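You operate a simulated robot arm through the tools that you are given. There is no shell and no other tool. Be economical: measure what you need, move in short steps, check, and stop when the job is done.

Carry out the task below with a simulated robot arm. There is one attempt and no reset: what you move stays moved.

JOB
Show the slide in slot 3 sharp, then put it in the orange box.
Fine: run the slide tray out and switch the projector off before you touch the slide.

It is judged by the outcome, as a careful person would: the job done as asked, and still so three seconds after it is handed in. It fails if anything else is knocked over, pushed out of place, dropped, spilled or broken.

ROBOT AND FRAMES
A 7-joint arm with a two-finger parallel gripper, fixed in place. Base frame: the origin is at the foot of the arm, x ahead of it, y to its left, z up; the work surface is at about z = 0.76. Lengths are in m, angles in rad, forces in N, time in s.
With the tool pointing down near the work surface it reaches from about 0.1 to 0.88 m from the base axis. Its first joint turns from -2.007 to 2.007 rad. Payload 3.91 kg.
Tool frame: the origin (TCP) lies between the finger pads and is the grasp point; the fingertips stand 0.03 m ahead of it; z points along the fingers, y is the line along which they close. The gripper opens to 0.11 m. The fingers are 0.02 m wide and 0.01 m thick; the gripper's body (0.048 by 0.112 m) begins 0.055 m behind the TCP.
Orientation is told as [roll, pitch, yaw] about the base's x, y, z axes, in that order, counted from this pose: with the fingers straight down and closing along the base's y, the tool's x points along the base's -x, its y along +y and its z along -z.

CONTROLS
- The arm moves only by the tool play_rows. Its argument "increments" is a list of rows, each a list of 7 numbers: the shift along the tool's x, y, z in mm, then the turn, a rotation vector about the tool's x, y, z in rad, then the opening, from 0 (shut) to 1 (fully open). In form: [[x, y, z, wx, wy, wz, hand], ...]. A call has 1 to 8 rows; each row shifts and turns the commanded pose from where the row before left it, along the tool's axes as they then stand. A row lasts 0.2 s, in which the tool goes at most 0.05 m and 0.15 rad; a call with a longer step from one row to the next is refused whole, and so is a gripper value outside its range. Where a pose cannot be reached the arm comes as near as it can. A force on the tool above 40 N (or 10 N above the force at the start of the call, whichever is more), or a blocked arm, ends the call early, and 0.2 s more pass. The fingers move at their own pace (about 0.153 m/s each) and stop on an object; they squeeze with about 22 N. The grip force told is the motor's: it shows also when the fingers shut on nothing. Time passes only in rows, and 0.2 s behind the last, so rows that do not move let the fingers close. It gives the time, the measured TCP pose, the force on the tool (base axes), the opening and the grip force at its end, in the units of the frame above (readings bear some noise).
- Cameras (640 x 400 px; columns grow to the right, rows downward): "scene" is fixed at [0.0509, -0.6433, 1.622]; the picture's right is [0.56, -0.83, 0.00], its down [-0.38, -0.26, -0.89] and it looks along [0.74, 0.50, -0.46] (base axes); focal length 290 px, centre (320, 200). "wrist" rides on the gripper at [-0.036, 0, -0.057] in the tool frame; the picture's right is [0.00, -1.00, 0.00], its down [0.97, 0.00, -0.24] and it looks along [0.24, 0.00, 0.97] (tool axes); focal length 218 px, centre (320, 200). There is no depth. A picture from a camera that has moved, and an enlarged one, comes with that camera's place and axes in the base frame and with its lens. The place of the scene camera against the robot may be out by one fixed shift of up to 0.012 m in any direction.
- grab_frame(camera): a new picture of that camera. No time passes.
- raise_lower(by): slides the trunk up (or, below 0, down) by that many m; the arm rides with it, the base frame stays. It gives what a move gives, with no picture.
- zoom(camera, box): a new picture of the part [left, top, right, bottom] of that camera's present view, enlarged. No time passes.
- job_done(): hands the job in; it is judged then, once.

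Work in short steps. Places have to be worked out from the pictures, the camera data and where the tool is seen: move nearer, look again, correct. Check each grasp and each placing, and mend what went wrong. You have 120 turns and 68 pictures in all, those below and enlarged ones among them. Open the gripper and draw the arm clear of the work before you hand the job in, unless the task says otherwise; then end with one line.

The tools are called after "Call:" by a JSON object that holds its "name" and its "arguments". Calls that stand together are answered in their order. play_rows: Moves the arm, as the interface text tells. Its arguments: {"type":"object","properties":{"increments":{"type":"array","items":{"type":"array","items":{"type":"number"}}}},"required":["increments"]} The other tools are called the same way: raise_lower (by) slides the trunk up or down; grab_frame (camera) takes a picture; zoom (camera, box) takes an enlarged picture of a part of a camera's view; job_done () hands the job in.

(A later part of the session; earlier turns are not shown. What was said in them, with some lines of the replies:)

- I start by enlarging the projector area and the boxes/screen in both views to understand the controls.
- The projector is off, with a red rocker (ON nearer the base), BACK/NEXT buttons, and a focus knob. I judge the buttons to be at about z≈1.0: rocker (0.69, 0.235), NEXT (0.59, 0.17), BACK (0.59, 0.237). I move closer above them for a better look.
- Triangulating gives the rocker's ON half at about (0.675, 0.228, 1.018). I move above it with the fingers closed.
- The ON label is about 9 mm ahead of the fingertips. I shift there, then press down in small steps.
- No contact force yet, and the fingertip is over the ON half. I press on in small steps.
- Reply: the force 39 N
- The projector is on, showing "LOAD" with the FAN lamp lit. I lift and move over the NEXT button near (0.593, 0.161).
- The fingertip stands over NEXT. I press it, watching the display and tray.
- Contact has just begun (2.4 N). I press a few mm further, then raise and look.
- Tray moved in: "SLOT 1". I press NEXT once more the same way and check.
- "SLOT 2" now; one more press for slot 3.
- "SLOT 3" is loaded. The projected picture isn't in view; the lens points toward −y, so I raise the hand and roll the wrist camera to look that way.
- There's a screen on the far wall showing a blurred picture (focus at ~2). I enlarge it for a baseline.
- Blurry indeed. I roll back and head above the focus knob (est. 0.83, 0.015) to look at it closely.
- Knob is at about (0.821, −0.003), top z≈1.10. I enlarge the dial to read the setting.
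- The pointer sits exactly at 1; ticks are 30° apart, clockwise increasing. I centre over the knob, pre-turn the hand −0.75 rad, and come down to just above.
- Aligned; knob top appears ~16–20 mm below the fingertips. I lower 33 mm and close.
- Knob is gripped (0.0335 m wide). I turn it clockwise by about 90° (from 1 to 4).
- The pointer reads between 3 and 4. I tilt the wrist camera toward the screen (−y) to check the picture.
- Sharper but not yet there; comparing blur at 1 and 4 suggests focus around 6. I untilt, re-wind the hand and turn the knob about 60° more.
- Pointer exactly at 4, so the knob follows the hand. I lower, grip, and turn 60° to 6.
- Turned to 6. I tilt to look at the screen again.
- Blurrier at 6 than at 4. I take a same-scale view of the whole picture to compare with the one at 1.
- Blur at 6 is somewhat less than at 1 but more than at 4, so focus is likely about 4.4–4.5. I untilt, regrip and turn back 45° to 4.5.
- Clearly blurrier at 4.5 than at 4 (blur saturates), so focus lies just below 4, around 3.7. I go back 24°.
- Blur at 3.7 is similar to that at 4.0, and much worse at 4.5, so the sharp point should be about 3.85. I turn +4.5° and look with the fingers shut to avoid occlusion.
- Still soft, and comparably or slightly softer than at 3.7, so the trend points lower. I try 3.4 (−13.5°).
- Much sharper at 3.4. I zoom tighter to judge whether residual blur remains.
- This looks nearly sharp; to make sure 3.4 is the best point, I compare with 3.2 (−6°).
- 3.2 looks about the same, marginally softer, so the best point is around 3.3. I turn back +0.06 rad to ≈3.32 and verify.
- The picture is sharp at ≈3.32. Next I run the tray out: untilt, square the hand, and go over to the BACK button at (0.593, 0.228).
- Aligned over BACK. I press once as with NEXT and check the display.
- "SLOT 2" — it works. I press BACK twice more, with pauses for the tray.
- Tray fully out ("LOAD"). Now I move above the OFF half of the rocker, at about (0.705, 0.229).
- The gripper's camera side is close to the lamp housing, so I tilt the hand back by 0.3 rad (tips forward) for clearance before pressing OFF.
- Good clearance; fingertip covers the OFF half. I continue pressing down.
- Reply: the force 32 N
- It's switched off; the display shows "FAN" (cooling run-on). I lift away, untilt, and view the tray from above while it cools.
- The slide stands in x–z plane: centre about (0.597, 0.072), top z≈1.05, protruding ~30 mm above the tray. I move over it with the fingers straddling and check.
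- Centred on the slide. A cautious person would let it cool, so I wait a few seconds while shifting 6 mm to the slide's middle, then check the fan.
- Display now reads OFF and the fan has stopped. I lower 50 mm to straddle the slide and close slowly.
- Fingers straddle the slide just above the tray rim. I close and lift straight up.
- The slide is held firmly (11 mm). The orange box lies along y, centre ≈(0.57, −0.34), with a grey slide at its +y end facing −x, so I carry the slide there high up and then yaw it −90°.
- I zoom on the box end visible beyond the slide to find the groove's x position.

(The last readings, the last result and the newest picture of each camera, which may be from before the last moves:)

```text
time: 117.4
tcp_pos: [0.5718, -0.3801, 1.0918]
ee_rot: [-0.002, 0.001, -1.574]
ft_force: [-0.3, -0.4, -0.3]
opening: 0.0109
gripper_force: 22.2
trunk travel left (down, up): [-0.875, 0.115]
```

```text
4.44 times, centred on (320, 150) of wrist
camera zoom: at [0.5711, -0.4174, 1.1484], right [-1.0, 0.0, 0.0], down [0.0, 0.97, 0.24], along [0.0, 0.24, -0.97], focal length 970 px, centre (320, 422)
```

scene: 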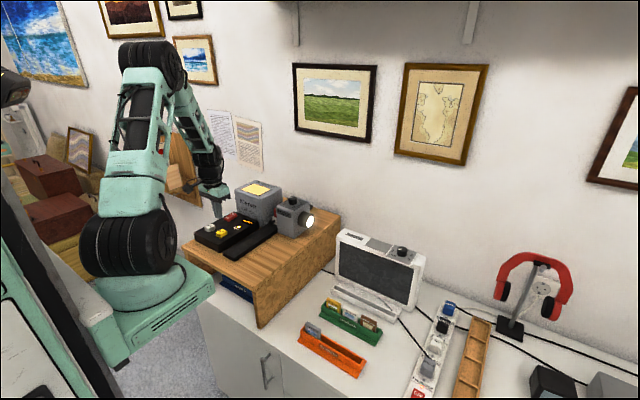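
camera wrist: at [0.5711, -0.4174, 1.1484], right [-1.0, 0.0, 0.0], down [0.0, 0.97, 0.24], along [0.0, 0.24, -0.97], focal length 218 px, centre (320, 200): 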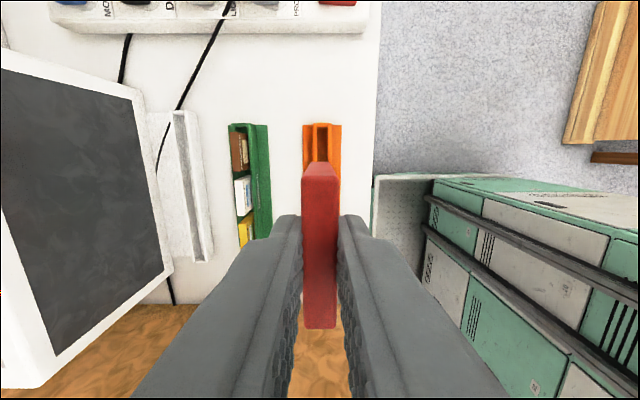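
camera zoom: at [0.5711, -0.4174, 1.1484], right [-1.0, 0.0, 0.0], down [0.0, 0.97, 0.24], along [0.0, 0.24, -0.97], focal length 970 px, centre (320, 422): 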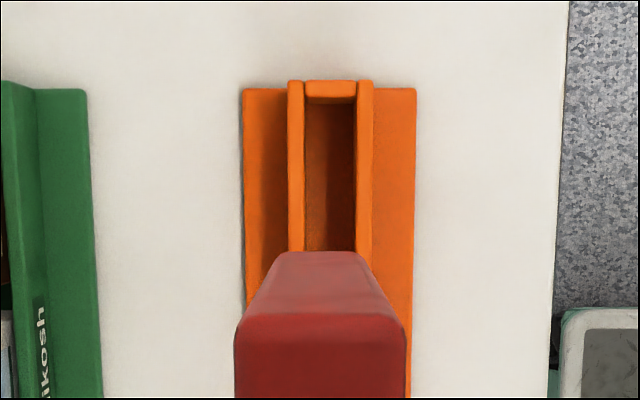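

The groove centre is ~3.5 mm nearer the base (x≈0.5677), free from y≈−0.32 to −0.444, so y=−0.382 suits. I correct x and descend to just above the box, then check.

Call:
{"name": "play_rows", "arguments": {"increments": [[-2, -3.4, 30, 0, 0, 0, 0], [0, 0, 45, 0, 0, 0, 0], [0, 0, 45, 0, 0, 0, 0], [0, 0, 40, 0, 0, 0, 0], [0, 0, 30, 0, 0, 0, 0], [0, 0, 0, 0, 0, 0, 0]]}}

Call:
{"name": "zoom", "arguments": {"camera": "wrist", "box": [240, 60, 400, 200]}}

Call:
{"name": "zoom", "arguments": {"camera": "scene", "box": [280, 270, 400, 400]}}

```text
time: 118.8
tcp_pos: [0.5688, -0.3831, 0.9007]
ee_rot: [-0.001, 0.0, -1.57]
ft_force: [-0.4, 0.0, -0.1]
opening: 0.0109
gripper_force: 22.2
trunk travel left (down, up): [-0.875, 0.115]
```

```text
2.86 times, centred on (320, 130) of wrist
camera zoom: at [0.5686, -0.4197, 0.9576], right [-1.0, 0.0, 0.0], down [0.0, 0.97, 0.24], along [0.0, 0.24, -0.97], focal length 624 px, centre (320, 400)
```

zoom: 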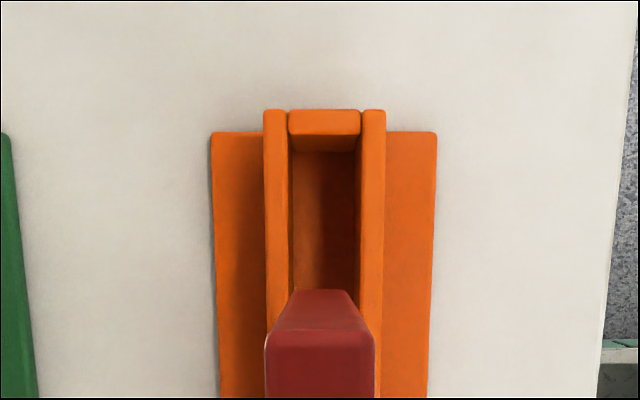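

```text
3.08 times, centred on (340, 335) of scene
camera zoom: at [0.0509, -0.6433, 1.622], right [0.56, -0.83, 0.0], down [-0.38, -0.26, -0.89], along [0.74, 0.5, -0.46], focal length 893 px, centre (258, -215)
```

zoom: 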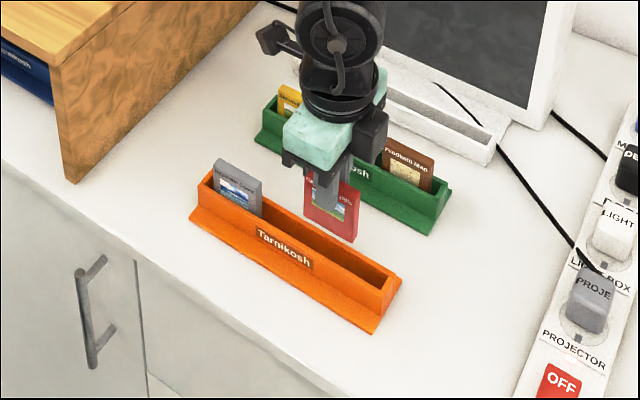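

Slide is aligned within ~1 mm of the groove. I lower into it gently, watching the force.

Call:
{"name": "play_rows", "arguments": {"increments": [[0, -1, 15, 0, 0, 0, 0], [0, 0, 15, 0, 0, 0, 0], [0, 0, 10, 0, 0, 0, 0], [0, 0, 5, 0, 0, 0, 0], [0, 0, 4, 0, 0, 0, 0], [0, 0, 3, 0, 0, 0, 0]]}}

Call:
{"name": "zoom", "arguments": {"camera": "scene", "box": [280, 270, 400, 400]}}

```text
time: 120.2
tcp_pos: [0.5676, -0.3816, 0.8489]
ee_rot: [0.001, 0.001, -1.57]
ft_force: [0.8, -0.2, -0.2]
opening: 0.0111
gripper_force: 21.9
trunk travel left (down, up): [-0.875, 0.115]
```

```text
3.08 times, centred on (340, 335) of scene
camera zoom: at [0.0509, -0.6433, 1.622], right [0.56, -0.83, 0.0], down [-0.38, -0.26, -0.89], along [0.74, 0.5, -0.46], focal length 893 px, centre (258, -215)
```

zoom: 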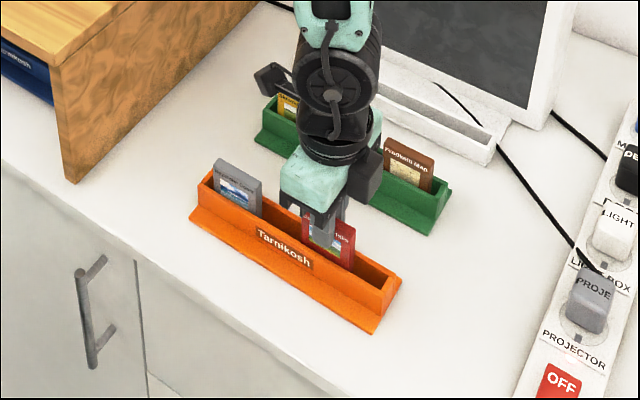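

The slide is inside the groove without contact force yet. I go down in small steps until it touches.

Call:
{"name": "play_rows", "arguments": {"increments": [[0, 0, 2, 0, 0, 0, 0], [0, 0, 2, 0, 0, 0, 0], [0, 0, 2, 0, 0, 0, 0]]}}

Call:
{"name": "play_rows", "arguments": {"increments": [[0, 0, 2, 0, 0, 0, 0], [0, 0, 1.5, 0, 0, 0, 0], [0, 0, 0, 0, 0, 0, 0]]}}

```text
time: 121.0
tcp_pos: [0.5683, -0.3829, 0.8437]
ee_rot: [-0.002, 0.0, -1.572]
ft_force: [-0.3, -0.1, 0.1]
opening: 0.0108
gripper_force: 21.9
trunk travel left (down, up): [-0.875, 0.115]
```

```text
time: 121.8
tcp_pos: [0.5676, -0.3823, 0.8407]
ee_rot: [0.001, -0.001, -1.572]
ft_force: [0.1, -0.3, -0.3]
opening: 0.0112
gripper_force: 22.0
trunk travel left (down, up): [-0.875, 0.115]
```

Still no contact; I continue a few mm more in small steps.

Call:
{"name": "play_rows", "arguments": {"increments": [[0, 0, 1.5, 0, 0, 0, 0], [0, 0, 1.5, 0, 0, 0, 0], [0, 0, 0, 0, 0, 0, 0]]}}

Call:
{"name": "zoom", "arguments": {"camera": "scene", "box": [300, 300, 380, 370]}}

```text
time: 122.6
tcp_pos: [0.5667, -0.3831, 0.8376]
ee_rot: [0.0, 0.0, -1.572]
ft_force: [-0.5, 0.1, 1.3]
opening: 0.0109
gripper_force: 21.4
trunk travel left (down, up): [-0.875, 0.115]
```

```text
5.71 times, centred on (340, 335) of scene
camera zoom: at [0.0509, -0.6433, 1.622], right [0.56, -0.83, 0.0], down [-0.38, -0.26, -0.89], along [0.74, 0.5, -0.46], focal length 1658 px, centre (206, -571)
```

zoom: 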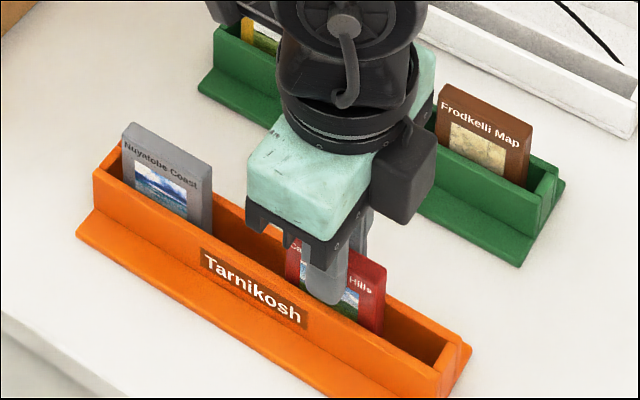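

Nearly at the same depth as the grey slide. I lower 2–3 mm more to seat it.

Call:
{"name": "play_rows", "arguments": {"increments": [[0, 0, 1.5, 0, 0, 0, 0], [0, 0, 1, 0, 0, 0, 0], [0, 0, 0, 0, 0, 0, 0]]}}

```text
time: 123.4
tcp_pos: [0.5664, -0.3829, 0.8368]
ee_rot: [0.003, -0.003, -1.57]
ft_force: [0.1, -1.3, 23.5]
opening: 0.0111
gripper_force: 21.8
trunk travel left (down, up): [-0.875, 0.115]
```

Seated (contact force). I relieve 2 mm, open moderately, and lift straight up.

Call:
{"name": "play_rows", "arguments": {"increments": [[0, 0, -1.7, 0, 0, 0, 0], [0, 0, 0, 0, 0, 0, 0.15], [0, 0, 0, 0, 0, 0, 0.25], [0, 0, 0, 0, 0, 0, 0.3], [0, 0, 0, 0, 0, 0, 0.3]]}}

Call:
{"name": "play_rows", "arguments": {"increments": [[0, 0, -10, 0, 0, 0, 0.3], [0, 0, -25, 0, 0, 0, 0.3], [0, 0, -45, 0, 0, 0, 0.3], [0, 0, -45, 0, 0, 0, 0.3], [0, 0, -45, 0, 0, 0, 0.3], [0, 0, -45, 0, 0, 0, 0.5], [0, 0, -45, 0, 0, 0, 0.5]]}}

Call:
{"name": "zoom", "arguments": {"camera": "scene", "box": [270, 260, 410, 390]}}

Call:
{"name": "grab_frame", "arguments": {"camera": "scene"}}

```text
time: 124.6
tcp_pos: [0.5669, -0.3821, 0.8362]
ee_rot: [-0.001, 0.0, -1.571]
ft_force: [-0.1, -0.2, 0.3]
opening: 0.0331
gripper_force: 0.2
trunk travel left (down, up): [-0.875, 0.115]
```

```text
time: 126.2
tcp_pos: [0.5664, -0.3821, 1.0969]
ee_rot: [-0.001, -0.001, -1.57]
ft_force: [0.2, -0.7, -0.3]
opening: 0.0549
gripper_force: 0.1
trunk travel left (down, up): [-0.875, 0.115]
```

```text
3.08 times, centred on (340, 325) of scene
camera zoom: at [0.0509, -0.6433, 1.622], right [0.56, -0.83, 0.0], down [-0.38, -0.26, -0.89], along [0.74, 0.5, -0.46], focal length 893 px, centre (258, -185)
```

zoom: 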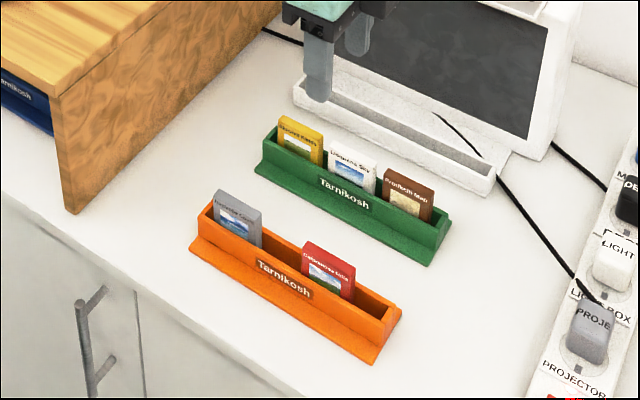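

```text
2 pictures are left
```

scene: 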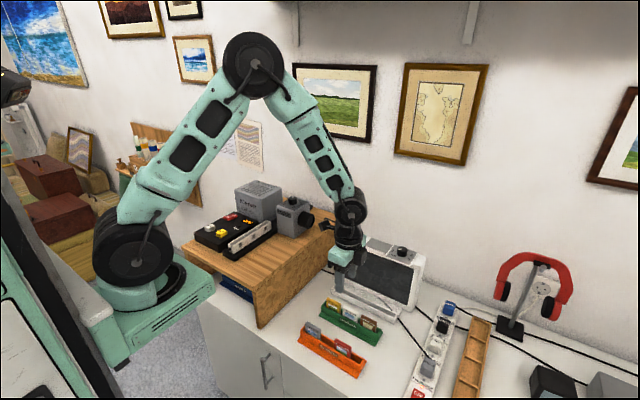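

The red slide stands in the orange box, the projector is off and the tray is out. I raise the open hand clear before handing in.

Call:
{"name": "play_rows", "arguments": {"increments": [[0, 0, -45, 0, 0, 0, 0.6], [0, 0, -45, 0, 0, 0, 0.8], [0, 0, -45, 0, 0, 0, 1], [0, 0, -45, 0, 0, 0, 1], [0, 0, 0, 0, 0, 0, 1]]}}

```text
time: 127.4
tcp_pos: [0.5686, -0.3824, 1.2756]
ee_rot: [0.0, -0.002, -1.571]
ft_force: [-1.0, 0.1, 0.4]
opening: 0.1103
gripper_force: 0.1
trunk travel left (down, up): [-0.875, 0.115]
```

The arm is clear, the gripper is open and everything is in place, so I hand the job in.

Call:
{"name": "job_done", "arguments": {}}

```text
The job is handed in.
```

I showed the slot 3 slide in focus (dial at about 3.3), ran the tray out and switched the projector off. After the fan stopped, I put the slide in the orange box.
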